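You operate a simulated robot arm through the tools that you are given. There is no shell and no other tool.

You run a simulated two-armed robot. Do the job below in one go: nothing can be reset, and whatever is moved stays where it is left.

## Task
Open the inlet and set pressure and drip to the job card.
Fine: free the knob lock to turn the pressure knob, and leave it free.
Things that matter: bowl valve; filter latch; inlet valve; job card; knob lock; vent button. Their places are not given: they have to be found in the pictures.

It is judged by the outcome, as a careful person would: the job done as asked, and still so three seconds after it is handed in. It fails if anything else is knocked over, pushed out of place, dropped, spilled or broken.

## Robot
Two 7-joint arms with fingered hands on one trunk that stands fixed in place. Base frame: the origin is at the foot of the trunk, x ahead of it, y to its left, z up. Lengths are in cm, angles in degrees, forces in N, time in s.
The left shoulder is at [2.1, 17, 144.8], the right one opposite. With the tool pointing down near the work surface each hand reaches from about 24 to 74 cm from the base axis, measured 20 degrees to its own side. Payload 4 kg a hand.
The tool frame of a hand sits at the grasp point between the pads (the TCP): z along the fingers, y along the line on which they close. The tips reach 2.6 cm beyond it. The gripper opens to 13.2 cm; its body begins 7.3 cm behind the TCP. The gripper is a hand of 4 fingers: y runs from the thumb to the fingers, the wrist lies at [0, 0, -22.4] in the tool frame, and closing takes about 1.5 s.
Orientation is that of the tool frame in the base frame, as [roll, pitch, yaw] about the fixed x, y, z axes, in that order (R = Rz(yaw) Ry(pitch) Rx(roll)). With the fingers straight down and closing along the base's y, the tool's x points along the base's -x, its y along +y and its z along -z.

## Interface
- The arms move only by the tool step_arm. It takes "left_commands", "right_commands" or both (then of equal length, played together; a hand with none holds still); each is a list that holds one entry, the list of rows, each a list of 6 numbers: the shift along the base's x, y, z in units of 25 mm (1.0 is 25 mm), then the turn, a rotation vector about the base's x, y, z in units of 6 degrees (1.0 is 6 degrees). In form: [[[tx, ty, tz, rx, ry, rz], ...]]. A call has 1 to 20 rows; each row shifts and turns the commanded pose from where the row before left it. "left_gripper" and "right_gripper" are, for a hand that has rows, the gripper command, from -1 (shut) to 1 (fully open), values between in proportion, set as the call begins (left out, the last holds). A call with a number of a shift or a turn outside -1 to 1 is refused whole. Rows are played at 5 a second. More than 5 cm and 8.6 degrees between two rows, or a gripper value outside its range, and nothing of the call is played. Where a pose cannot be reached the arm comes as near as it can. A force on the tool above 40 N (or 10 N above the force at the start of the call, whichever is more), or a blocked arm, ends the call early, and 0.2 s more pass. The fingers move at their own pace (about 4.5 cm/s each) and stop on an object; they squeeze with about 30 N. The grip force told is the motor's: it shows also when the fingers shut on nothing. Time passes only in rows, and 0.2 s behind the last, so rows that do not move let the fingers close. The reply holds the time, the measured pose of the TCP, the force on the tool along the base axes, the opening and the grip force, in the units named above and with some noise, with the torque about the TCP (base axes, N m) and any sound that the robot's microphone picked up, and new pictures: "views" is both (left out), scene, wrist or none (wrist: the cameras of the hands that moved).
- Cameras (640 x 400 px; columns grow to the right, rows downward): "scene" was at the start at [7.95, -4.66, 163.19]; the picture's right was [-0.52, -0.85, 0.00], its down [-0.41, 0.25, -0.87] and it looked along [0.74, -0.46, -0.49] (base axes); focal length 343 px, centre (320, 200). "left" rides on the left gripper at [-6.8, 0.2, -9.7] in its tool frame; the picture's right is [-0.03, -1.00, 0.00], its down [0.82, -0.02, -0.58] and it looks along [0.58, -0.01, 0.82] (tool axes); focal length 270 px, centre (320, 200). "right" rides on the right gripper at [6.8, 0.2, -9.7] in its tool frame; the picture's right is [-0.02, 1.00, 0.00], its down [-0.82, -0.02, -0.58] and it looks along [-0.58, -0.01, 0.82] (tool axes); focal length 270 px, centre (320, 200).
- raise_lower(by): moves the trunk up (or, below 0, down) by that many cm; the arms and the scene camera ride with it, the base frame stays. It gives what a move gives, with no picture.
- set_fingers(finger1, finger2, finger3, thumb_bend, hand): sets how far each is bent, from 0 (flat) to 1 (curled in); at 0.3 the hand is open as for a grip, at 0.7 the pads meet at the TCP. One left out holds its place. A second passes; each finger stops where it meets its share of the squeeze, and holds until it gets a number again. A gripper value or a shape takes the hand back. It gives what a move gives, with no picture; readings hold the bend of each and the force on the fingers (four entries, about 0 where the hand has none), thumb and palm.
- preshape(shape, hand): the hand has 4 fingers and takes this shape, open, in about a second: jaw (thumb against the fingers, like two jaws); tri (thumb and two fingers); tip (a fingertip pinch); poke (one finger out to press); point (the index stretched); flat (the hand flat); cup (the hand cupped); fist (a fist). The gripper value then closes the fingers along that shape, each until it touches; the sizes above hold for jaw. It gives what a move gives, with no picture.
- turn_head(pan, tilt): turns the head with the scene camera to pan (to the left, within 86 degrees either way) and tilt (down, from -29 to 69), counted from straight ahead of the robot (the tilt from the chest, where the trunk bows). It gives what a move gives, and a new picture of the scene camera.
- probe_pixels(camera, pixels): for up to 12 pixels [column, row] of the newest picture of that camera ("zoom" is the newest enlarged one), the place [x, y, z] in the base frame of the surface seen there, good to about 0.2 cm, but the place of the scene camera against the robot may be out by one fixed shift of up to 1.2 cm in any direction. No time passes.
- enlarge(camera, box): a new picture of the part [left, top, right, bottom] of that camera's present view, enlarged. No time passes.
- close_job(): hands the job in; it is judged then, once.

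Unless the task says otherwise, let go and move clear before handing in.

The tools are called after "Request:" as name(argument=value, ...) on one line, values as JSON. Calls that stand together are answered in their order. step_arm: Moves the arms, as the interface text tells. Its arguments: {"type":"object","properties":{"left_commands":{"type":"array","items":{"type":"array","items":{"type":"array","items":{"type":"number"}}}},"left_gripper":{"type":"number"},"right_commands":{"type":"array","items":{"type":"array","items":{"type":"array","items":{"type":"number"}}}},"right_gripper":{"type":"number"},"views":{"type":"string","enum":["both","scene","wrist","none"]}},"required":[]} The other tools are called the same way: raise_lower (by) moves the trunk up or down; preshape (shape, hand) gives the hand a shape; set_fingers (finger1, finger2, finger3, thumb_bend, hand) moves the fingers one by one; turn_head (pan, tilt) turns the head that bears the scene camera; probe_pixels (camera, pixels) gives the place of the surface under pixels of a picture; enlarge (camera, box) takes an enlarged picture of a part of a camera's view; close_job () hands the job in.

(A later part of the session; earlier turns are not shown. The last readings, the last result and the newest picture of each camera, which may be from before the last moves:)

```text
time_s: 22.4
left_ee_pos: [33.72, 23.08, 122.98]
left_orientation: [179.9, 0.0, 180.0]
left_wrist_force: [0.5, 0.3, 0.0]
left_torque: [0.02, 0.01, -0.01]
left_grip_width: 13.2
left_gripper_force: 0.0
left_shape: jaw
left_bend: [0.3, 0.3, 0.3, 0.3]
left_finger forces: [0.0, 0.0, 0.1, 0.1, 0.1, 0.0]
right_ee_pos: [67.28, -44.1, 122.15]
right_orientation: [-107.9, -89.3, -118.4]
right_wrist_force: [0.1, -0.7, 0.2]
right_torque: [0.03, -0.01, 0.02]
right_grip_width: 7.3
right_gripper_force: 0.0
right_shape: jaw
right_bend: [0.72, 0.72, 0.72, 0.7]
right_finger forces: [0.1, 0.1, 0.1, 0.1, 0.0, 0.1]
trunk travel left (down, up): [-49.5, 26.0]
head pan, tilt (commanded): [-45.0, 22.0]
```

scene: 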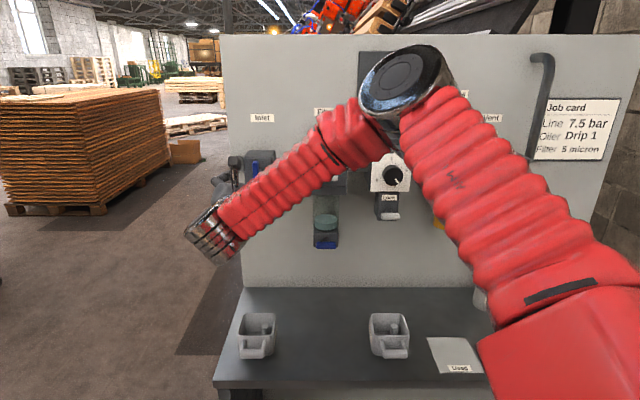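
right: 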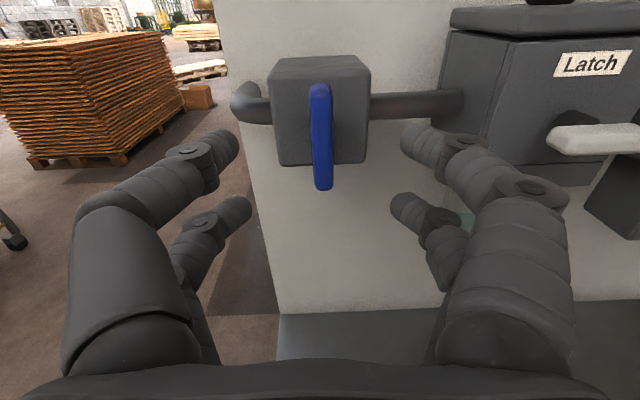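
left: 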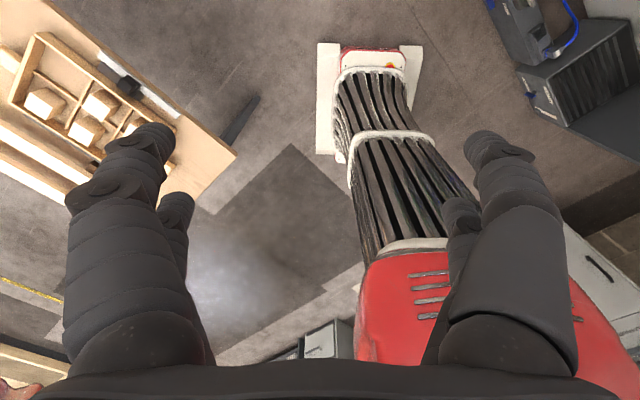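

The lever at (320,135) is centred between the finger pairs. I'll advance the last 5 cm so the pads straddle the bar.

Request:
step_arm(right_commands=[[[0.34, -0.4, 0.015, 0, 0, 0], [0.34, -0.4, 0.015, 0, 0, 0], [0.34, -0.4, 0.015, 0, 0, 0], [0.34, -0.4, 0.015, 0, 0, 0]]], views="wrist")

```text
time_s: 23.4
left_ee_pos: [33.73, 23.05, 122.84]
left_orientation: [-180.0, 0.0, -179.9]
left_wrist_force: [-0.3, 0.4, -0.4]
left_torque: [-0.02, -0.05, 0.0]
left_grip_width: 13.19
left_gripper_force: 0.1
left_shape: jaw
left_bend: [0.3, 0.3, 0.3, 0.3]
left_finger forces: [0.1, 0.1, 0.0, 0.0, 0.1, 0.0]
right_ee_pos: [70.73, -48.42, 122.45]
right_orientation: [-110.1, -89.2, -116.3]
right_wrist_force: [-0.7, -0.7, -0.2]
right_torque: [-0.05, 0.05, 0.0]
right_grip_width: 7.31
right_gripper_force: 0.1
right_shape: jaw
right_bend: [0.72, 0.72, 0.72, 0.7]
right_finger forces: [0.0, 0.0, 0.0, 0.1, 0.0, 0.1]
trunk travel left (down, up): [-49.5, 26.0]
head pan, tilt (commanded): [-45.0, 22.0]
```

right: 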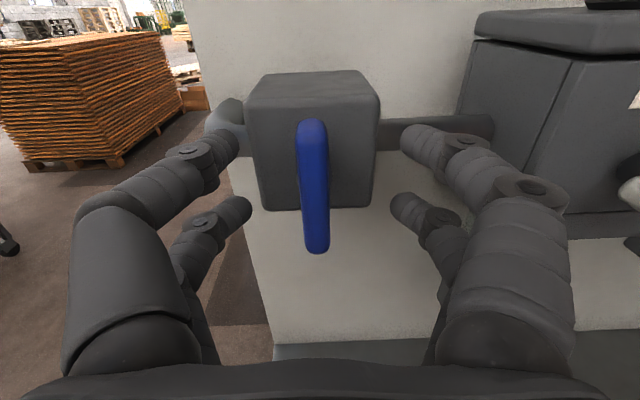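

The bar lies between the pads (lever at (313,188)). I'll close the fingers on it with a few still rows.

Request:
step_arm(right_commands=[[[0, 0, 0, 0, 0, 0], [0, 0, 0, 0, 0, 0], [0, 0, 0, 0, 0, 0], [0, 0, 0, 0, 0, 0], [0, 0, 0, 0, 0, 0], [0, 0, 0, 0, 0, 0]]], right_gripper=-1, views="wrist")

```text
time_s: 24.9
left_ee_pos: [33.88, 22.97, 123.04]
left_orientation: [180.0, -0.1, 180.0]
left_wrist_force: [-0.4, -0.3, -0.3]
left_torque: [0.0, -0.01, 0.0]
left_grip_width: 13.17
left_gripper_force: 0.0
left_shape: jaw
left_bend: [0.3, 0.3, 0.3, 0.3]
left_finger forces: [0.1, 0.0, 0.0, 0.1, 0.0, 0.0]
right_ee_pos: [70.69, -48.46, 122.43]
right_orientation: [-107.8, -89.2, -118.4]
right_wrist_force: [4.0, -1.5, 0.7]
right_torque: [-0.07, -0.02, 0.04]
right_grip_width: 0.96
right_gripper_force: 29.4
right_shape: jaw
right_bend: [0.71, 0.71, 0.72, 0.7]
right_finger forces: [26.6, 26.5, 26.9, 0.0, 27.1, 0.0]
trunk travel left (down, up): [-49.5, 26.0]
head pan, tilt (commanded): [-45.0, 22.0]
```

right: 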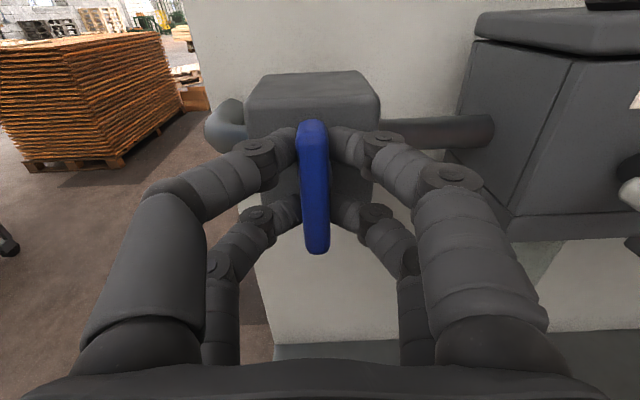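

The bar is gripped (0.96 cm, about 27 N per finger). I'll try a small clockwise turn of 12° and watch the torque.

Request:
step_arm(right_commands=[[[0, 0, 0, 0.707, -0.707, 0], [0, 0, 0, 0.707, -0.707, 0]]], views="wrist")

```text
time_s: 25.4
left_ee_pos: [33.84, 23.06, 122.92]
left_orientation: [-179.9, -0.1, -180.0]
left_wrist_force: [-0.6, 0.0, 0.3]
left_torque: [0.01, 0.03, -0.01]
left_grip_width: 13.18
left_gripper_force: 0.2
left_shape: jaw
left_bend: [0.3, 0.3, 0.3, 0.3]
left_finger forces: [0.1, 0.0, 0.0, 0.1, 0.0, 0.0]
right_ee_pos: [70.73, -48.54, 122.31]
right_orientation: [-92.4, -77.1, -133.8]
right_wrist_force: [1.7, -1.0, 0.1]
right_torque: [-0.09, 0.07, 0.02]
right_grip_width: 0.93
right_gripper_force: 30.2
right_shape: jaw
right_bend: [0.71, 0.71, 0.72, 0.7]
right_finger forces: [26.7, 28.3, 26.7, 0.0, 28.4, 0.0]
trunk travel left (down, up): [-49.5, 26.0]
head pan, tilt (commanded): [-45.0, 22.0]
```

right: 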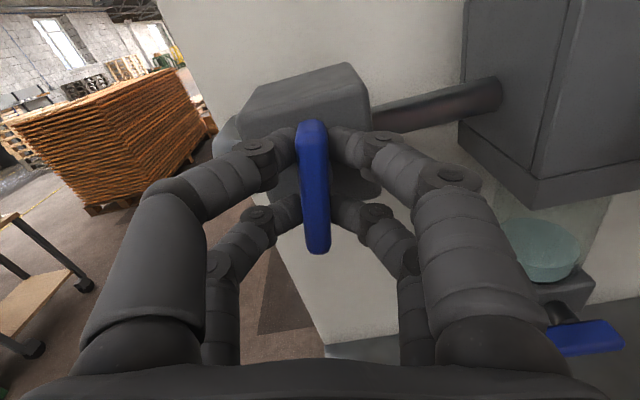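

The lever turns with the hand at almost no torque (about 0.1 N·m), so clockwise is right. I'll continue to about 60°.

Request:
step_arm(right_commands=[[[0, 0, 0, 0.707, -0.707, 0], [0, 0, 0, 0.707, -0.707, 0], [0, 0, 0, 0.707, -0.707, 0], [0, 0, 0, 0.707, -0.707, 0], [0, 0, 0, 0.707, -0.707, 0], [0, 0, 0, 0.707, -0.707, 0], [0, 0, 0, 0.707, -0.707, 0], [0, 0, 0, 0.707, -0.707, 0]]], views="both")

```text
time_s: 27.2
left_ee_pos: [33.99, 22.97, 122.94]
left_orientation: [180.0, 0.0, 180.0]
left_wrist_force: [0.1, 0.4, 0.2]
left_torque: [-0.03, 0.02, 0.02]
left_grip_width: 13.18
left_gripper_force: 0.0
left_shape: jaw
left_bend: [0.3, 0.3, 0.3, 0.3]
left_finger forces: [0.1, 0.1, 0.0, 0.0, 0.0, 0.0]
right_ee_pos: [70.77, -48.54, 122.28]
right_orientation: [-91.9, -29.2, -134.6]
right_wrist_force: [-4.4, 0.2, -14.4]
right_torque: [0.13, 0.22, -0.07]
right_grip_width: 0.9
right_gripper_force: 30.3
right_shape: jaw
right_bend: [0.71, 0.71, 0.72, 0.7]
right_finger forces: [32.5, 32.9, 25.8, 0.1, 26.5, 0.1]
trunk travel left (down, up): [-49.5, 26.0]
head pan, tilt (commanded): [-45.0, 22.0]
```

scene: 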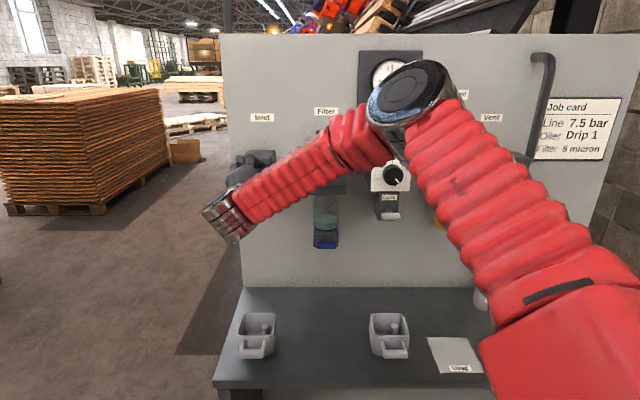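
right: 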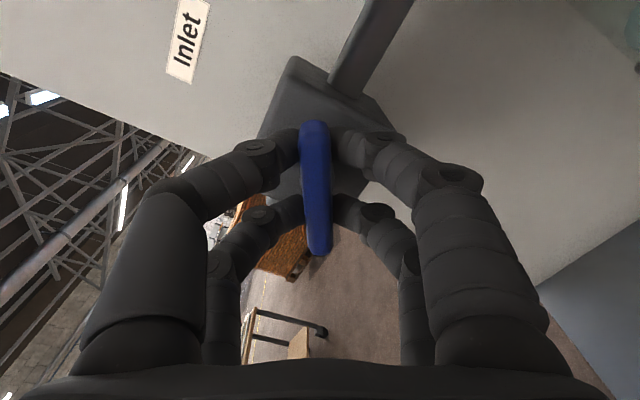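

The lever is at about 60°, with a 14 N downward reaction from slight off-centring. I'll ease down 2 mm while turning the last 30°.

Request:
step_arm(right_commands=[[[0, 0, -0.04, 0.707, -0.707, 0], [0, 0, -0.03, 0.707, -0.707, 0], [0, 0, -0.02, 0.707, -0.707, 0], [0, 0, 0, 0.707, -0.707, 0]]], views="wrist")

```text
time_s: 28.2
left_ee_pos: [33.73, 22.99, 122.81]
left_orientation: [-180.0, 0.0, 180.0]
left_wrist_force: [0.0, -0.3, -0.1]
left_torque: [-0.03, 0.02, -0.01]
left_grip_width: 13.2
left_gripper_force: 0.0
left_shape: jaw
left_bend: [0.3, 0.3, 0.3, 0.3]
left_finger forces: [0.0, 0.1, 0.0, 0.0, 0.1, 0.1]
right_ee_pos: [70.94, -48.39, 122.04]
right_orientation: [-91.5, -5.2, -134.8]
right_wrist_force: [-7.6, 1.3, -11.2]
right_torque: [0.2, 0.11, -0.09]
right_grip_width: 0.92
right_gripper_force: 30.0
right_shape: jaw
right_bend: [0.71, 0.71, 0.72, 0.7]
right_finger forces: [33.2, 31.9, 27.2, 0.0, 26.0, 0.0]
trunk travel left (down, up): [-49.5, 26.0]
head pan, tilt (commanded): [-45.0, 22.0]
```

right: 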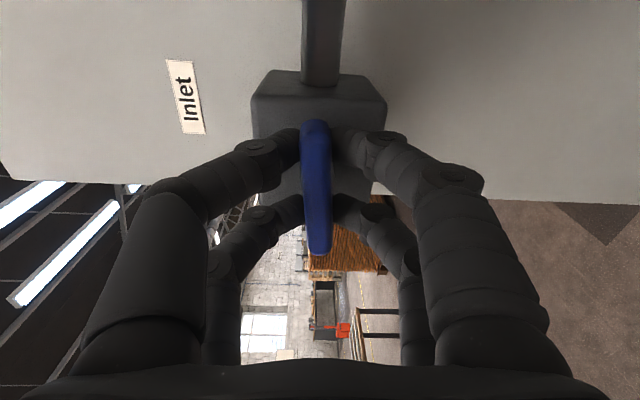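

About 84° now with low torque. One more 6° row to bring the lever in line with the pipe, checking for the stop.

Request:
step_arm(right_commands=[[[0, 0, -0.03, 0.66, -0.66, 0], [0, 0, 0, 0, 0, 0]]], views="both")

```text
time_s: 28.9
left_ee_pos: [33.7, 23.04, 122.82]
left_orientation: [180.0, 0.0, 180.0]
left_wrist_force: [0.7, -0.9, 0.2]
left_torque: [0.03, -0.01, -0.03]
left_grip_width: 13.21
left_gripper_force: 0.0
left_shape: jaw
left_bend: [0.3, 0.3, 0.3, 0.3]
left_finger forces: [0.0, 0.0, 0.0, 0.1, 0.0, 0.0]
right_ee_pos: [70.8, -48.46, 122.08]
right_orientation: [-91.4, 0.5, -134.8]
right_wrist_force: [-5.7, 1.4, -8.6]
right_torque: [0.09, 0.14, -0.04]
right_grip_width: 0.91
right_gripper_force: 29.8
right_shape: jaw
right_bend: [0.71, 0.71, 0.72, 0.7]
right_finger forces: [31.6, 31.5, 27.6, 0.0, 27.5, 0.0]
trunk travel left (down, up): [-49.5, 26.0]
head pan, tilt (commanded): [-45.0, 22.0]
```

scene: 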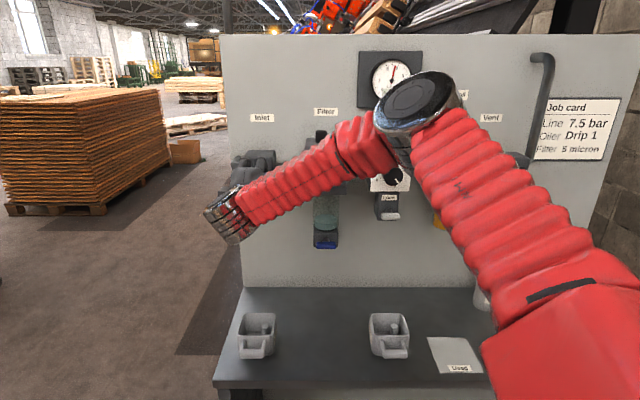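
right: 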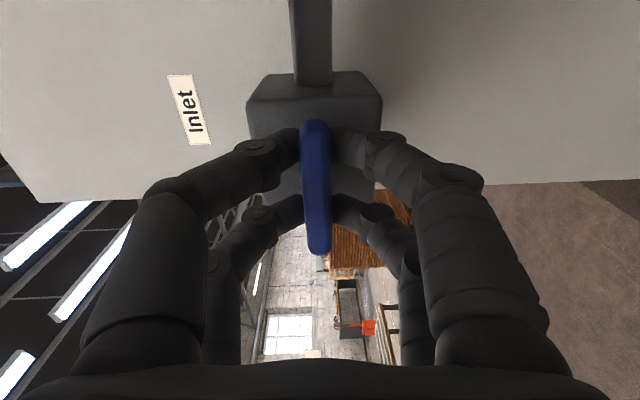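

The gauge needle moved to near the top (at (392,72)), so the line is live. I'll zoom on the gauge.

Request:
enlarge(camera="scene", box=[350, 40, 440, 110])

Request:
enlarge(camera="right", box=[200, 0, 440, 270])

```text
5.71 times, centred on (395, 75) of scene
```

zoom: 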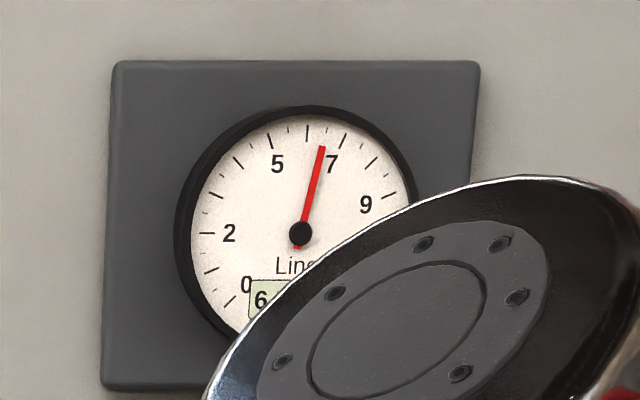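

```text
1.48 times, centred on (320, 135) of right
```

zoom: 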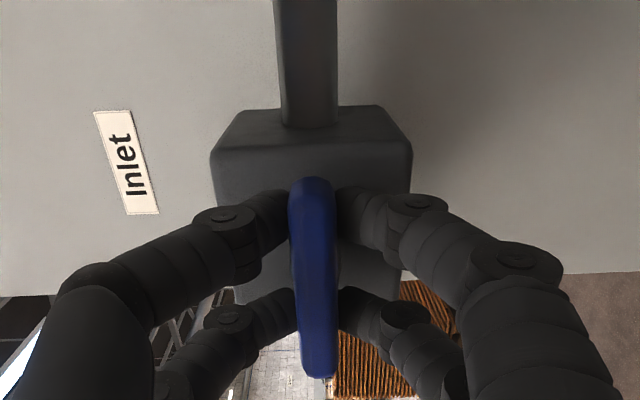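

The gauge shows about 6.4 bar, so the inlet is open with its lever in line with the pipe. I'll open the fingers and back straight away.

Request:
step_arm(right_commands=[[[0, 0, 0, 0, 0, 0], [0, 0, 0, 0, 0, 0], [0, 0, 0, 0, 0, 0], [0, 0, 0, 0, 0, 0], [0, 0, 0, 0, 0, 0]]], right_gripper=0.1, views="wrist")

Request:
step_arm(right_commands=[[[-0.6, 0.6, 0, 0, 0, 0], [-0.6, 0.6, 0, 0, 0, 0], [-0.6, 0.6, 0, 0, 0, 0], [-0.6, 0.6, 0, 0, 0, 0], [-0.6, 0.6, 0, 0, 0, 0]]], views="both")

```text
time_s: 30.1
left_ee_pos: [33.84, 22.98, 122.99]
left_orientation: [-180.0, -0.1, 179.9]
left_wrist_force: [-0.5, -0.7, -0.3]
left_torque: [0.02, -0.02, -0.03]
left_grip_width: 13.19
left_gripper_force: 0.0
left_shape: jaw
left_bend: [0.3, 0.3, 0.3, 0.3]
left_finger forces: [0.0, 0.0, 0.1, 0.0, 0.1, 0.0]
right_ee_pos: [70.83, -48.33, 122.08]
right_orientation: [-91.3, 0.3, -134.7]
right_wrist_force: [-0.5, -0.3, 0.6]
right_torque: [-0.02, -0.01, 0.0]
right_grip_width: 7.19
right_gripper_force: 0.0
right_shape: jaw
right_bend: [0.72, 0.72, 0.72, 0.7]
right_finger forces: [0.0, 0.0, 0.0, 0.0, 0.0, 0.1]
trunk travel left (down, up): [-49.5, 26.0]
head pan, tilt (commanded): [-45.0, 22.0]
```

right: 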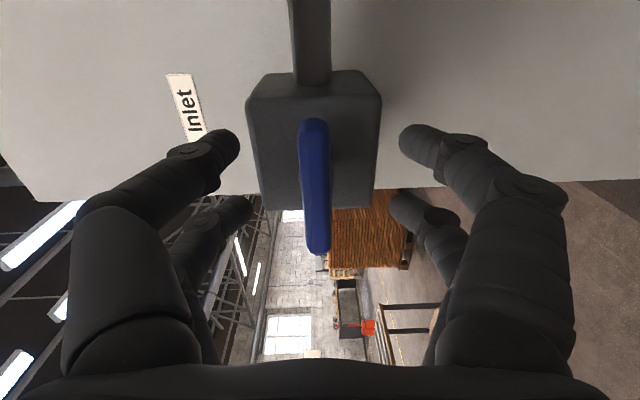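

```text
time_s: 31.2
left_ee_pos: [33.66, 23.13, 122.88]
left_orientation: [179.9, 0.0, -180.0]
left_wrist_force: [0.2, 0.0, 0.4]
left_torque: [0.02, 0.03, 0.02]
left_grip_width: 13.19
left_gripper_force: 0.0
left_shape: jaw
left_bend: [0.3, 0.3, 0.3, 0.3]
left_finger forces: [0.0, 0.0, 0.1, 0.1, 0.0, 0.1]
right_ee_pos: [63.29, -40.7, 122.06]
right_orientation: [-91.4, 0.3, -134.8]
right_wrist_force: [-0.6, -0.4, -0.5]
right_torque: [0.05, -0.01, -0.01]
right_grip_width: 7.17
right_gripper_force: 0.2
right_shape: jaw
right_bend: [0.72, 0.72, 0.72, 0.7]
right_finger forces: [0.0, 0.0, 0.0, 0.0, 0.1, 0.1]
trunk travel left (down, up): [-49.5, 26.0]
head pan, tilt (commanded): [-45.0, 22.0]
```

scene: 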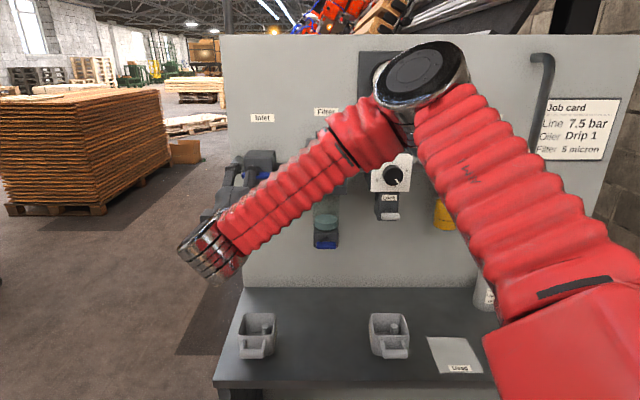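
right: 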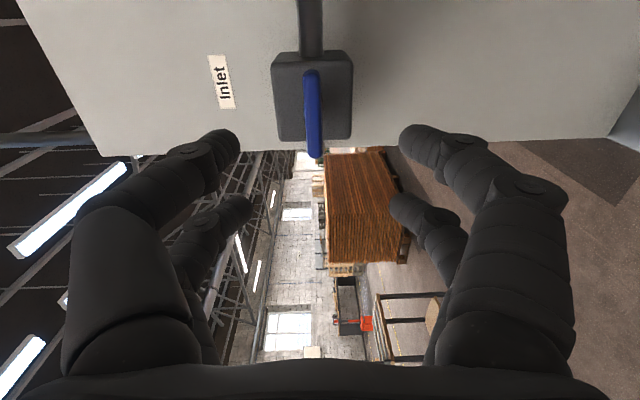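

The inlet lever is in line with the pipe and left alone. Next I'll slide the hand right to the regulator at a safe standoff (d≈73), rolling it so the wrist camera is on top.

Request:
step_arm(right_commands=[[[-0.81, -0.81, 0, -0.96, 0.96, 0], [-0.81, -0.81, 0, -0.96, 0.96, 0], [-0.81, -0.81, 0, -0.96, 0.96, 0], [-0.81, -0.81, 0, -0.96, 0.96, 0], [-0.81, -0.81, 0, -0.96, 0.96, 0], [-0.81, -0.81, 0, -0.96, 0.96, 0], [-0.81, -0.81, 0, -0.96, 0.96, 0], [-0.81, -0.81, 0, -0.96, 0.96, 0], [-0.81, -0.81, 0, -0.96, 0.96, 0], [-0.81, -0.81, 0, -0.96, 0.96, 0], [-0.81, -0.81, 0, -0.96, 0.96, 0]]], views="both")

```text
time_s: 33.6
left_ee_pos: [33.71, 23.13, 122.89]
left_orientation: [180.0, 0.0, 180.0]
left_wrist_force: [-0.3, 0.7, -0.6]
left_torque: [0.03, 0.01, 0.0]
left_grip_width: 13.21
left_gripper_force: 0.1
left_shape: jaw
left_bend: [0.3, 0.3, 0.3, 0.3]
left_finger forces: [0.1, 0.0, 0.1, 0.0, 0.0, 0.1]
right_ee_pos: [48.54, -55.67, 122.05]
right_orientation: [-91.9, -59.5, -134.7]
right_wrist_force: [-0.1, -0.9, 0.5]
right_torque: [0.01, 0.02, 0.01]
right_grip_width: 7.21
right_gripper_force: 0.1
right_shape: jaw
right_bend: [0.72, 0.72, 0.72, 0.7]
right_finger forces: [0.1, 0.1, 0.2, 0.0, 0.0, 0.0]
right hand out of reach, approached as far as the arm can: row 8, 9, 10, 11
trunk travel left (down, up): [-49.5, 26.0]
head pan, tilt (commanded): [-45.0, 22.0]
```

scene: 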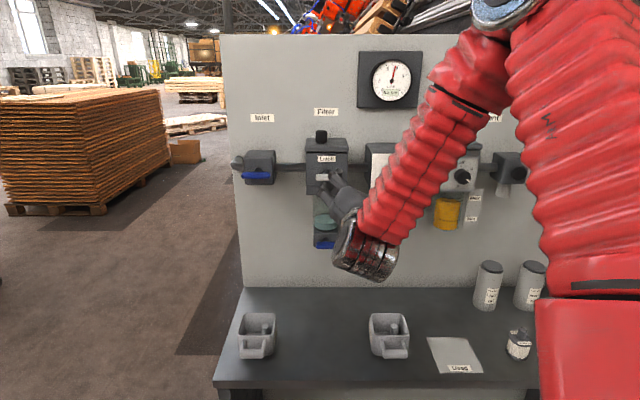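
right: 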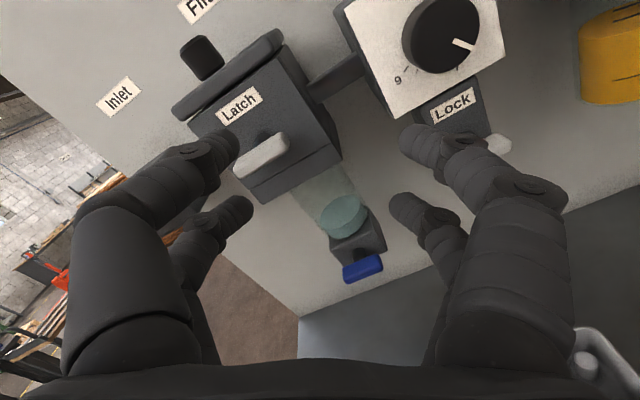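

The gauge is now in clear view, but the arm is at its inner fold limit at this height. I'll raise the trunk back 18 cm to gain arm length, then lower the hand.

Request:
raise_lower(by=18)

Request:
step_arm(right_commands=[[[-0.3, -0.3, -0.8, 0, 0, 0], [-0.3, -0.3, -0.8, 0, 0, 0], [-0.3, -0.3, -0.8, 0, 0, 0], [-0.3, -0.3, -0.8, 0, 0, 0], [-0.3, -0.3, -0.8, 0, 0, 0], [-0.3, -0.3, -0.8, 0, 0, 0], [-0.3, -0.3, -0.8, 0, 0, 0], [-0.3, -0.3, -0.8, 0, 0, 0], [-0.3, -0.3, -0.8, 0, 0, 0], [-0.3, -0.3, -0.4, 0, 0, 0]]], views="both")

```text
time_s: 35.6
left_ee_pos: [33.71, 23.02, 140.91]
left_orientation: [179.9, -0.2, -179.9]
left_wrist_force: [-0.1, 0.6, -0.2]
left_torque: [0.04, -0.02, -0.01]
left_grip_width: 13.22
left_gripper_force: 0.0
left_shape: jaw
left_bend: [0.3, 0.3, 0.3, 0.3]
left_finger forces: [0.0, 0.1, 0.0, 0.1, 0.0, 0.0]
right_ee_pos: [48.66, -55.38, 140.09]
right_orientation: [-92.0, -59.5, -134.7]
right_wrist_force: [0.5, -0.3, 0.3]
right_torque: [0.01, 0.0, -0.02]
right_grip_width: 7.22
right_gripper_force: 0.2
right_shape: jaw
right_bend: [0.72, 0.72, 0.72, 0.7]
right_finger forces: [0.1, 0.1, 0.0, 0.0, 0.0, 0.0]
trunk travel left (down, up): [-67.5, 8.0]
head pan, tilt (commanded): [-45.0, 22.0]
```

```text
time_s: 37.9
left_ee_pos: [33.72, 22.97, 140.88]
left_orientation: [-180.0, 0.1, 180.0]
left_wrist_force: [0.5, -1.0, -0.2]
left_torque: [0.0, -0.01, -0.03]
left_grip_width: 13.21
left_gripper_force: 0.0
left_shape: jaw
left_bend: [0.3, 0.3, 0.3, 0.3]
left_finger forces: [0.1, 0.1, 0.0, 0.1, 0.1, 0.0]
right_ee_pos: [42.15, -51.5, 125.85]
right_orientation: [-92.0, -59.3, -135.6]
right_wrist_force: [-0.5, 0.4, 0.1]
right_torque: [-0.02, 0.0, 0.0]
right_grip_width: 7.21
right_gripper_force: 0.1
right_shape: jaw
right_bend: [0.72, 0.72, 0.72, 0.7]
right_finger forces: [0.0, 0.0, 0.1, 0.0, 0.0, 0.0]
right hand out of reach, approached as far as the arm can: row 1, 2, 3, 4, 5, 6, 7, 8, 9, 10
trunk travel left (down, up): [-67.5, 8.0]
head pan, tilt (commanded): [-45.0, 22.0]
```

scene: 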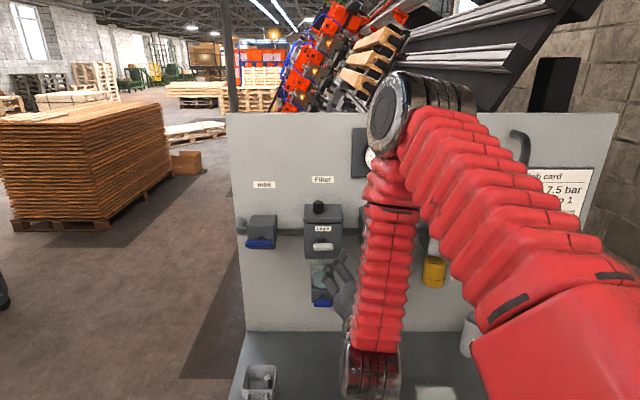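
right: 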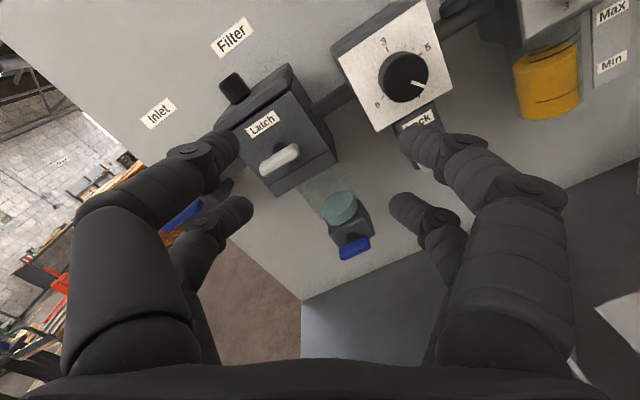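

The arm slid toward the body and stopped at (42,-51.5,126) - some joint limit. I'll probe the forearm and elbow to understand its posture.

Request:
probe_pixels(camera="scene", pixels=[[385, 110], [430, 95], [388, 210], [378, 330], [355, 372], [390, 372], [450, 170], [520, 260], [560, 360]])

```text
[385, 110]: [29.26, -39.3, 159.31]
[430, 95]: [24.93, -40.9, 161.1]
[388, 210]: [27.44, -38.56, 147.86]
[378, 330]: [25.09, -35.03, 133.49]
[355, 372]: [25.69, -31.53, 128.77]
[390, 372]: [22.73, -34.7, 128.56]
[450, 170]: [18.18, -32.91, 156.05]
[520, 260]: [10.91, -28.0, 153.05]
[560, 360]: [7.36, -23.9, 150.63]
```

The elbow is high and forward of the wrist, so the wrist is bent past 100°. I'll move the hand toward the board to d≈76 (devices begin at d≈82), which should unfold the arm.

Request:
step_arm(right_commands=[[[0.566, -0.566, 0, 0, 0, 0], [0.566, -0.566, 0, 0, 0, 0], [0.566, -0.566, 0, 0, 0, 0], [0.566, -0.566, 0, 0, 0, 0], [0.566, -0.566, 0, 0, 0, 0]]], views="both")

```text
time_s: 39.0
left_ee_pos: [33.78, 22.98, 140.94]
left_orientation: [180.0, 0.0, -179.9]
left_wrist_force: [0.1, -0.3, 0.0]
left_torque: [-0.02, 0.0, -0.01]
left_grip_width: 13.2
left_gripper_force: 0.2
left_shape: jaw
left_bend: [0.3, 0.3, 0.3, 0.3]
left_finger forces: [0.0, 0.1, 0.0, 0.1, 0.0, 0.0]
right_ee_pos: [42.98, -52.93, 125.31]
right_orientation: [-91.8, -59.4, -136.5]
right_wrist_force: [-1.1, -0.1, 0.7]
right_torque: [0.03, 0.0, -0.01]
right_grip_width: 7.2
right_gripper_force: 0.1
right_shape: jaw
right_bend: [0.72, 0.72, 0.72, 0.7]
right_finger forces: [0.0, 0.0, 0.0, 0.0, 0.1, 0.0]
right hand out of reach, approached as far as the arm can: row 1, 2, 3, 4, 5
trunk travel left (down, up): [-67.5, 8.0]
head pan, tilt (commanded): [-45.0, 22.0]
```

scene: 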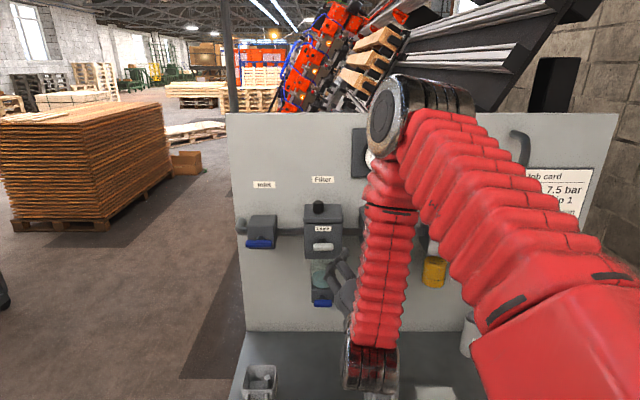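
right: 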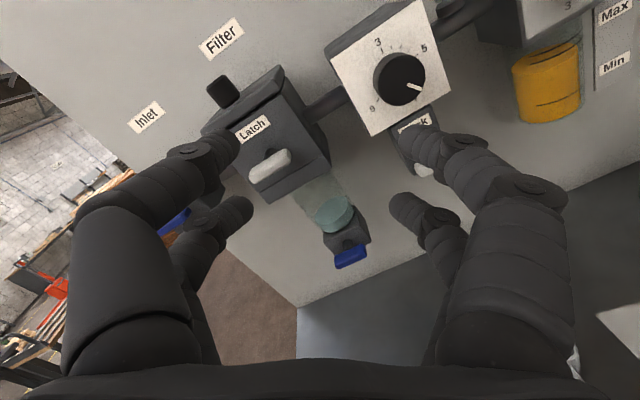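

Still limited. Rolling the hand back to the earlier roll (camera at the right side) should swing the elbow outward, so I'll try that in place.

Request:
step_arm(right_commands=[[[0, 0, 0, 0.96, -0.96, 0], [0, 0, 0, 0.96, -0.96, 0], [0, 0, 0, 0.96, -0.96, 0], [0, 0, 0, 0.96, -0.96, 0], [0, 0, 0, 0.96, -0.96, 0], [0, 0, 0, 0.96, -0.96, 0], [0, 0, 0, 0.96, -0.96, 0]]], views="both")

```text
time_s: 40.6
left_ee_pos: [33.72, 23.09, 140.86]
left_orientation: [-180.0, 0.0, -180.0]
left_wrist_force: [1.1, -0.2, 0.1]
left_torque: [0.0, -0.03, 0.01]
left_grip_width: 13.19
left_gripper_force: 0.0
left_shape: jaw
left_bend: [0.3, 0.3, 0.3, 0.3]
left_finger forces: [0.0, 0.0, 0.0, 0.0, 0.0, 0.0]
right_ee_pos: [43.91, -49.52, 125.87]
right_orientation: [-91.8, -2.2, -135.4]
right_wrist_force: [0.5, -0.3, 0.4]
right_torque: [0.02, 0.01, -0.01]
right_grip_width: 7.18
right_gripper_force: 0.1
right_shape: jaw
right_bend: [0.72, 0.72, 0.72, 0.7]
right_finger forces: [0.0, 0.1, 0.0, 0.1, 0.0, 0.1]
right hand out of reach, approached as far as the arm can: row 1, 2, 3, 5, 7
trunk travel left (down, up): [-67.5, 8.0]
head pan, tilt (commanded): [-45.0, 22.0]
```

scene: 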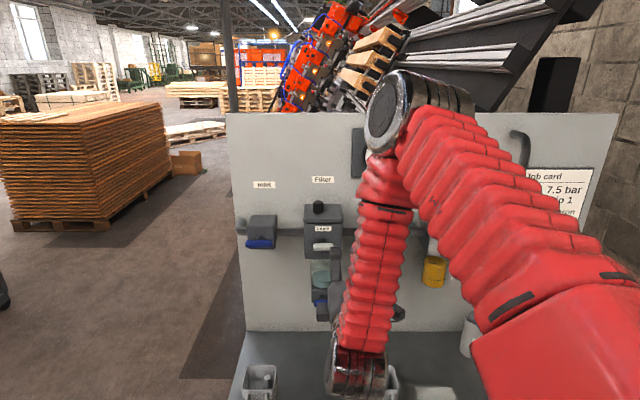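
right: 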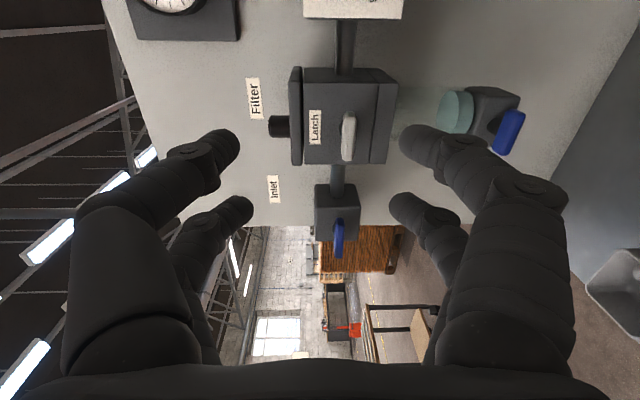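

The roll itself is free; the elbow stayed put. I'll test which direction is free by moving up a few cm and slightly toward the board.

Request:
step_arm(right_commands=[[[0, 0, 0.8, 0, 0, 0], [0, 0, 0.8, 0, 0, 0], [0, 0, 0.8, 0, 0, 0]]], views="none")

Request:
step_arm(right_commands=[[[0.4, -0.4, 0, 0, 0, 0], [0.4, -0.4, 0, 0, 0, 0], [0.4, -0.4, 0, 0, 0, 0]]], views="none")

```text
time_s: 41.5
left_ee_pos: [33.78, 23.08, 140.88]
left_orientation: [180.0, 0.1, 179.9]
left_wrist_force: [0.6, 0.9, 0.1]
left_torque: [-0.01, -0.06, -0.01]
left_grip_width: 13.18
left_gripper_force: 0.0
left_shape: jaw
left_bend: [0.3, 0.3, 0.3, 0.3]
left_finger forces: [0.0, 0.1, 0.0, 0.0, 0.0, 0.0]
right_ee_pos: [43.84, -49.51, 131.88]
right_orientation: [-91.7, -2.3, -135.0]
right_wrist_force: [0.1, -0.4, -1.6]
right_torque: [0.01, -0.01, 0.02]
right_grip_width: 7.23
right_gripper_force: 0.1
right_shape: jaw
right_bend: [0.72, 0.72, 0.72, 0.7]
right_finger forces: [0.1, 0.0, 0.0, 0.1, 0.0, 0.0]
trunk travel left (down, up): [-67.5, 8.0]
head pan, tilt (commanded): [-45.0, 22.0]
```

```text
time_s: 42.2
left_ee_pos: [33.76, 23.05, 140.98]
left_orientation: [179.9, -0.1, 180.0]
left_wrist_force: [-0.3, -0.4, 0.4]
left_torque: [-0.01, 0.02, 0.02]
left_grip_width: 13.21
left_gripper_force: 0.0
left_shape: jaw
left_bend: [0.3, 0.3, 0.3, 0.3]
left_finger forces: [0.0, 0.0, 0.0, 0.1, 0.0, 0.0]
right_ee_pos: [47.11, -52.21, 132.0]
right_orientation: [-91.8, -2.3, -135.5]
right_wrist_force: [-1.0, -0.1, -0.1]
right_torque: [0.01, -0.01, 0.0]
right_grip_width: 7.22
right_gripper_force: 0.0
right_shape: jaw
right_bend: [0.72, 0.72, 0.72, 0.7]
right_finger forces: [0.2, 0.0, 0.1, 0.0, 0.0, 0.1]
right hand out of reach, approached as far as the arm can: row 3
trunk travel left (down, up): [-67.5, 8.0]
head pan, tilt (commanded): [-45.0, 22.0]
```

Up is free and forward only with height, so the shoulder's inward rotation seems the limit; a lower trunk with the hand held high should relieve it. I'll lower the trunk 18 cm, then bring both hands back up.

Request:
raise_lower(by=-18)

Request:
step_arm(right_commands=[[[0, 0, 0.8, 0, 0, 0], [0, 0, 0.8, 0, 0, 0], [0, 0, 0.8, 0, 0, 0], [0, 0, 0.8, 0, 0, 0], [0, 0, 0.8, 0, 0, 0], [0, 0, 0.8, 0, 0, 0], [0, 0, 0.8, 0, 0, 0], [0, 0, 0.8, 0, 0, 0]]], left_commands=[[[0, 0, 0.8, 0, 0, 0], [0, 0, 0.8, 0, 0, 0], [0, 0, 0.8, 0, 0, 0], [0, 0, 0.8, 0, 0, 0], [0, 0, 0.8, 0, 0, 0], [0, 0, 0.8, 0, 0, 0], [0, 0, 0.8, 0, 0, 0], [0, 0, 0.8, 0, 0, 0]]], views="both")

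```text
time_s: 44.2
left_ee_pos: [33.77, 23.02, 122.9]
left_orientation: [180.0, 0.0, 180.0]
left_wrist_force: [-0.7, 0.8, -0.4]
left_torque: [0.03, 0.01, 0.0]
left_grip_width: 13.19
left_gripper_force: 0.1
left_shape: jaw
left_bend: [0.3, 0.3, 0.3, 0.3]
left_finger forces: [0.1, 0.1, 0.0, 0.0, 0.0, 0.0]
right_ee_pos: [47.48, -52.1, 112.87]
right_orientation: [-93.0, -3.5, -135.5]
right_wrist_force: [-0.9, 0.6, 0.1]
right_torque: [-0.02, -0.02, 0.02]
right_grip_width: 7.2
right_gripper_force: 0.0
right_shape: jaw
right_bend: [0.72, 0.72, 0.72, 0.7]
right_finger forces: [0.0, 0.1, 0.0, 0.0, 0.0, 0.0]
trunk travel left (down, up): [-49.5, 26.0]
head pan, tilt (commanded): [-45.0, 22.0]
```

```text
time_s: 46.0
left_ee_pos: [33.61, 23.23, 139.3]
left_orientation: [-180.0, 0.0, 179.9]
left_wrist_force: [0.1, 1.0, 0.6]
left_torque: [0.02, -0.07, 0.0]
left_grip_width: 13.19
left_gripper_force: 0.2
left_shape: jaw
left_bend: [0.3, 0.3, 0.3, 0.3]
left_finger forces: [0.1, 0.0, 0.0, 0.0, 0.0, 0.0]
right_ee_pos: [47.46, -52.16, 128.61]
right_orientation: [-92.9, -3.5, -135.5]
right_wrist_force: [-1.3, -1.2, -0.1]
right_torque: [-0.03, -0.03, 0.06]
right_grip_width: 7.2
right_gripper_force: 0.0
right_shape: jaw
right_bend: [0.72, 0.72, 0.72, 0.7]
right_finger forces: [0.1, 0.1, 0.1, 0.1, 0.0, 0.0]
trunk travel left (down, up): [-49.5, 26.0]
head pan, tilt (commanded): [-45.0, 22.0]
```

scene: 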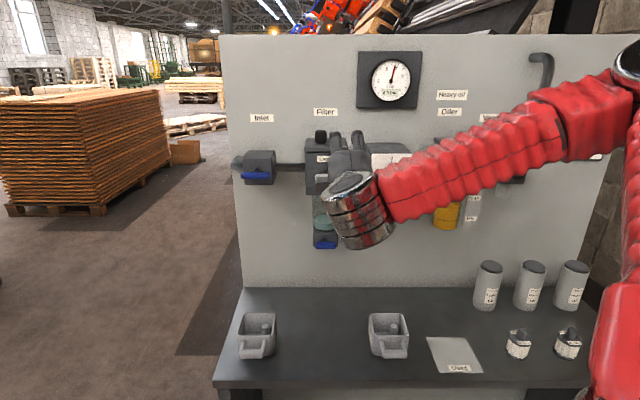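
right: 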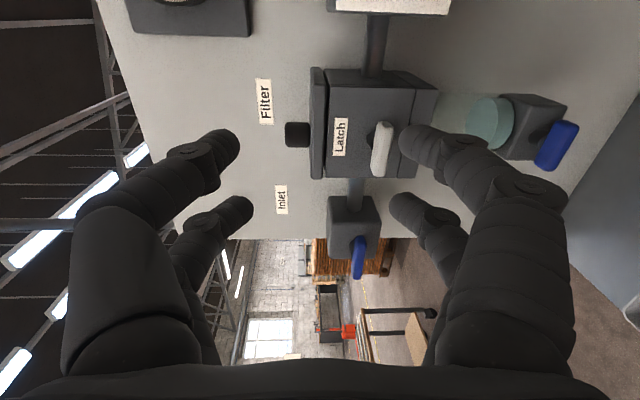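
left: 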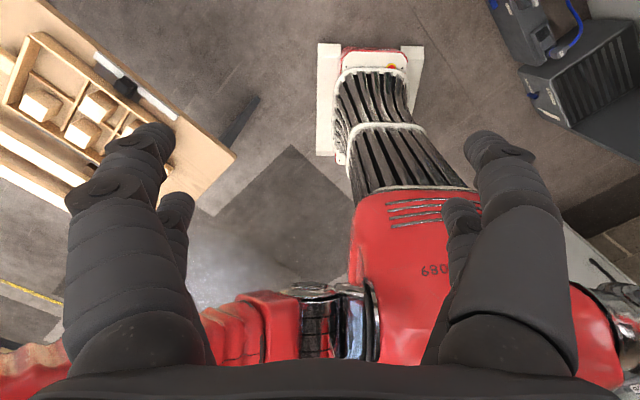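

The elbow has swung out to the right and everything is reachable again, with the gauge in view. I'll slide the hand right towards the regulator at d≈73, keeping its height.

Request:
step_arm(right_commands=[[[-0.46, -0.7, 0, 0, 0, 0], [-0.46, -0.7, 0, 0, 0, 0], [-0.46, -0.7, 0, 0, 0, 0], [-0.46, -0.7, 0, 0, 0, 0], [-0.46, -0.7, 0, 0, 0, 0], [-0.46, -0.7, 0, 0, 0, 0]]], views="both")

```text
time_s: 47.5
left_ee_pos: [33.68, 23.22, 139.02]
left_orientation: [-179.9, 0.0, -179.9]
left_wrist_force: [-0.5, 0.2, 0.8]
left_torque: [0.01, 0.0, -0.02]
left_grip_width: 13.18
left_gripper_force: 0.0
left_shape: jaw
left_bend: [0.3, 0.3, 0.3, 0.3]
left_finger forces: [0.0, 0.1, 0.0, 0.0, 0.0, 0.1]
right_ee_pos: [43.96, -56.83, 128.81]
right_orientation: [-93.0, -3.5, -135.5]
right_wrist_force: [0.7, -0.3, 0.5]
right_torque: [0.01, 0.01, 0.0]
right_grip_width: 7.21
right_gripper_force: 0.1
right_shape: jaw
right_bend: [0.72, 0.72, 0.72, 0.7]
right_finger forces: [0.0, 0.0, 0.0, 0.0, 0.0, 0.0]
right hand out of reach, approached as far as the arm can: row 3, 4, 5, 6
trunk travel left (down, up): [-49.5, 26.0]
head pan, tilt (commanded): [-45.0, 22.0]
```

scene: 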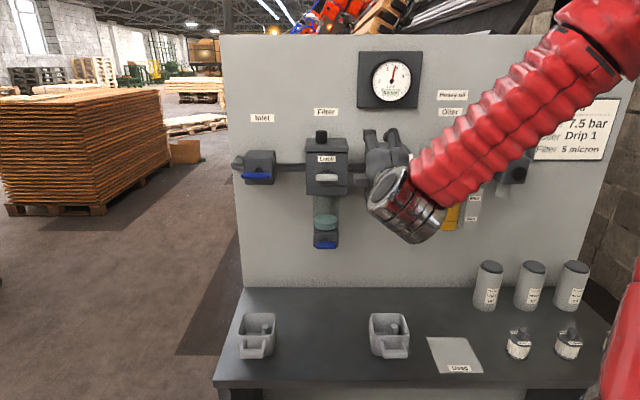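
right: 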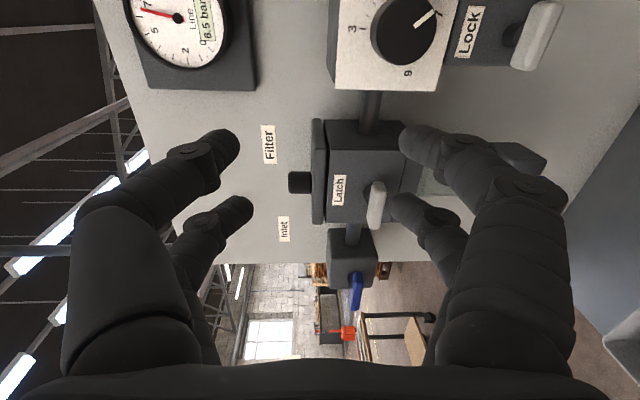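

The gauge reads 6.5 bar in the wrist view. The arm is folded to its limit here, so I'll go forward to d≈76 first while moving right.

Request:
step_arm(right_commands=[[[0.5, -0.5, 0, 0, 0, 0], [0.5, -0.5, 0, 0, 0, 0], [0.5, -0.5, 0, 0, 0, 0], [-0.3, -0.3, 0, 0, 0, 0], [-0.3, -0.3, 0, 0, 0, 0], [-0.3, -0.3, 0, 0, 0, 0], [-0.3, -0.3, 0, 0, 0, 0], [-0.3, -0.3, 0, 0, 0, 0], [-0.3, -0.3, 0, 0, 0, 0]]], views="both")

```text
time_s: 49.5
left_ee_pos: [33.71, 23.37, 139.18]
left_orientation: [179.9, 0.0, 180.0]
left_wrist_force: [0.2, -0.1, 0.6]
left_torque: [-0.01, -0.01, 0.01]
left_grip_width: 13.21
left_gripper_force: 0.0
left_shape: jaw
left_bend: [0.3, 0.3, 0.3, 0.3]
left_finger forces: [0.0, 0.0, 0.1, 0.0, 0.0, 0.0]
right_ee_pos: [46.08, -60.45, 131.16]
right_orientation: [-92.9, -3.6, -135.4]
right_wrist_force: [-0.8, 0.2, 0.8]
right_torque: [0.01, -0.05, -0.01]
right_grip_width: 7.19
right_gripper_force: 0.1
right_shape: jaw
right_bend: [0.72, 0.72, 0.72, 0.7]
right_finger forces: [0.0, 0.1, 0.1, 0.0, 0.0, 0.0]
right hand out of reach, approached as far as the arm can: row 2, 4, 5, 6, 7, 8, 9
trunk travel left (down, up): [-49.5, 26.0]
head pan, tilt (commanded): [-45.0, 22.0]
```

scene: 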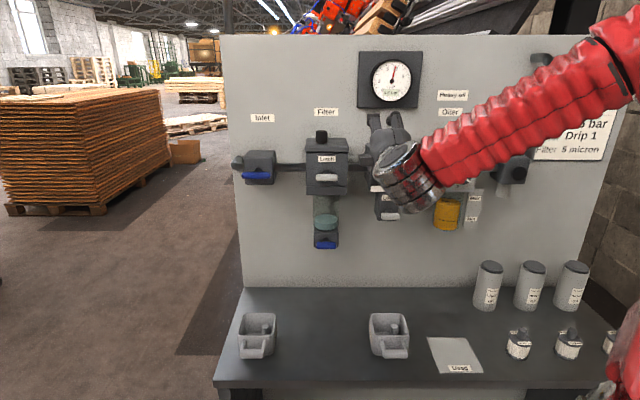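
right: 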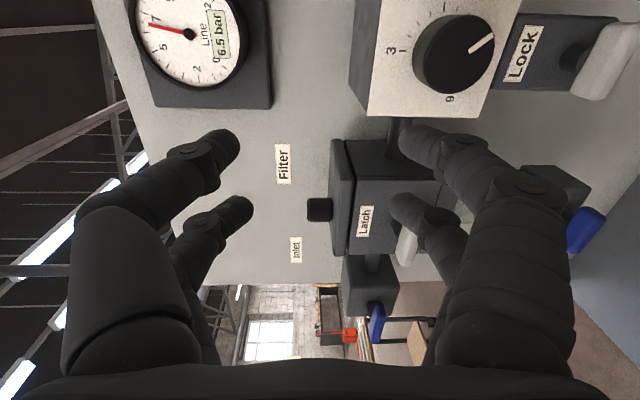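

Same pattern: it needs the hand higher relative to the shoulder. I'll lower the trunk another 20 cm and raise the hands back.

Request:
raise_lower(by=-20)

Request:
step_arm(right_commands=[[[0, 0, 0.8, 0, 0, 0], [0, 0, 0.8, 0, 0, 0], [0, 0, 0.8, 0, 0, 0], [0, 0, 0.8, 0, 0, 0], [0, 0, 0.8, 0, 0, 0], [0, 0, 0.8, 0, 0, 0], [0, 0, 0.8, 0, 0, 0]]], left_commands=[[[0, 0, 0.8, 0, 0, 0], [0, 0, 0.8, 0, 0, 0], [0, 0, 0.8, 0, 0, 0], [0, 0, 0.8, 0, 0, 0], [0, 0, 0.8, 0, 0, 0], [0, 0, 0.8, 0, 0, 0], [0, 0, 0.8, 0, 0, 0]]], views="none")

Request:
step_arm(right_commands=[[[-0.3, -0.3, 0, 0, 0, 0], [-0.3, -0.3, 0, 0, 0, 0], [-0.3, -0.3, 0, 0, 0, 0], [-0.3, -0.3, 0, 0, 0, 0], [-0.3, -0.3, 0, 0, 0, 0]]], views="both")

```text
time_s: 51.6
left_ee_pos: [33.73, 23.01, 119.0]
left_orientation: [-180.0, 0.1, 180.0]
left_wrist_force: [-0.1, -0.7, -0.5]
left_torque: [0.0, 0.0, -0.03]
left_grip_width: 13.16
left_gripper_force: 0.1
left_shape: jaw
left_bend: [0.3, 0.3, 0.3, 0.3]
left_finger forces: [0.0, 0.1, 0.0, 0.1, 0.0, 0.1]
right_ee_pos: [49.25, -60.55, 105.66]
right_orientation: [-97.9, -8.2, -134.9]
right_wrist_force: [0.9, -0.2, -0.1]
right_torque: [0.0, 0.0, 0.01]
right_grip_width: 7.21
right_gripper_force: 0.2
right_shape: jaw
right_bend: [0.72, 0.72, 0.72, 0.7]
right_finger forces: [0.0, 0.0, 0.0, 0.0, 0.0, 0.0]
trunk travel left (down, up): [-29.5, 46.0]
head pan, tilt (commanded): [-45.0, 22.0]
```

```text
time_s: 53.2
left_ee_pos: [35.17, 20.65, 128.68]
left_orientation: [-179.7, 0.1, -180.0]
left_wrist_force: [0.0, 0.5, -0.5]
left_torque: [-0.03, 0.0, 0.01]
left_grip_width: 13.19
left_gripper_force: 0.1
left_shape: jaw
left_bend: [0.3, 0.3, 0.3, 0.3]
left_finger forces: [0.1, 0.0, 0.1, 0.0, 0.0, 0.0]
left hand out of reach, approached as far as the arm can: row 4, 5, 6, 7
right_ee_pos: [49.48, -60.63, 119.65]
right_orientation: [-98.0, -8.3, -134.9]
right_wrist_force: [-0.3, -0.5, 0.3]
right_torque: [0.0, 0.02, 0.0]
right_grip_width: 7.22
right_gripper_force: 0.0
right_shape: jaw
right_bend: [0.72, 0.72, 0.72, 0.7]
right_finger forces: [0.1, 0.0, 0.0, 0.1, 0.1, 0.1]
trunk travel left (down, up): [-29.5, 46.0]
head pan, tilt (commanded): [-45.0, 22.0]
```

```text
time_s: 54.4
left_ee_pos: [35.18, 20.63, 128.61]
left_orientation: [-179.8, 0.0, -179.9]
left_wrist_force: [0.0, 0.5, -0.5]
left_torque: [0.02, -0.01, 0.01]
left_grip_width: 13.19
left_gripper_force: 0.1
left_shape: jaw
left_bend: [0.3, 0.3, 0.3, 0.3]
left_finger forces: [0.0, 0.1, 0.1, 0.0, 0.0, 0.0]
right_ee_pos: [45.61, -64.33, 119.57]
right_orientation: [-97.9, -8.4, -135.0]
right_wrist_force: [-0.6, -0.3, 0.6]
right_torque: [0.01, 0.04, 0.06]
right_grip_width: 7.22
right_gripper_force: 0.1
right_shape: jaw
right_bend: [0.72, 0.72, 0.72, 0.7]
right_finger forces: [0.0, 0.1, 0.0, 0.0, 0.0, 0.1]
trunk travel left (down, up): [-29.5, 46.0]
head pan, tilt (commanded): [-45.0, 22.0]
```

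scene: 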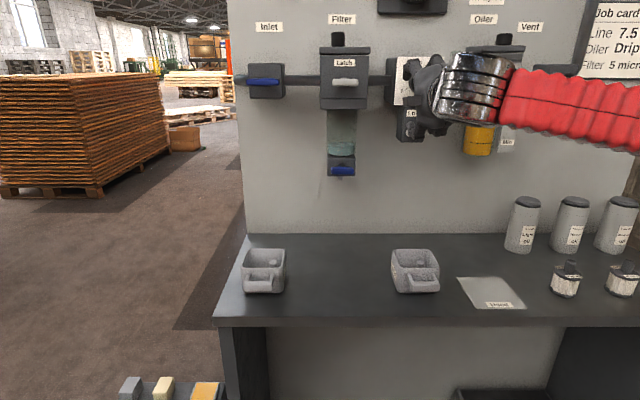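
right: 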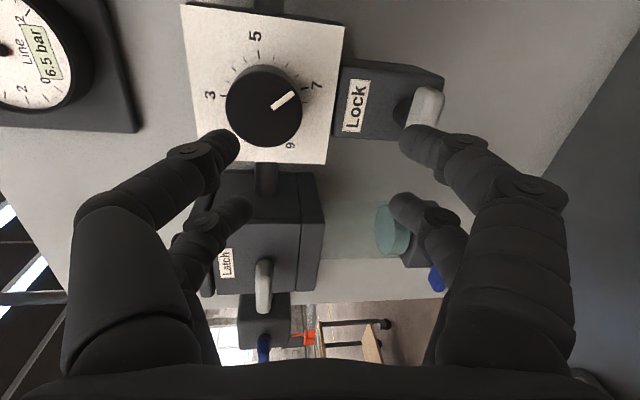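

Now the arm moves freely here (TCP d≈77.7, s≈13.2), and the wrist view shows the dial: 3 top, 5 right, 7 bottom, 9 left (45° per bar), pointer at 6.5. I'll zoom in and probe the lock bar at (425,105) and the knob.

Request:
enlarge(camera="right", box=[180, 0, 460, 175])

Request:
probe_pixels(camera="right", pixels=[[430, 92], [425, 105], [415, 122], [437, 105], [402, 107], [345, 100], [375, 75], [264, 105], [240, 90], [290, 95], [264, 80], [305, 60]])

```text
2.29 times, centred on (320, 88) of right
```

zoom: 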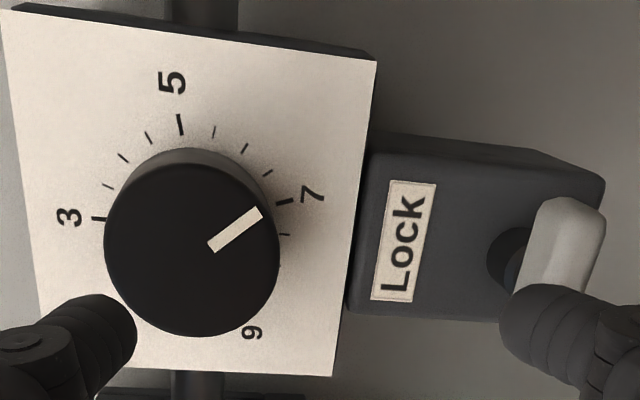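

```text
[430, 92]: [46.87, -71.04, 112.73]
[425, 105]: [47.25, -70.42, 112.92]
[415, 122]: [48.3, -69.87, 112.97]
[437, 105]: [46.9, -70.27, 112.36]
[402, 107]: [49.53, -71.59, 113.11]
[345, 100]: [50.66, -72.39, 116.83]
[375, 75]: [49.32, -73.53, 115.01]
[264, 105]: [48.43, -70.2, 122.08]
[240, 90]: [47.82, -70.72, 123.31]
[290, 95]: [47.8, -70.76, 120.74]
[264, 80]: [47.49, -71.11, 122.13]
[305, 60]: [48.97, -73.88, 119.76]
```

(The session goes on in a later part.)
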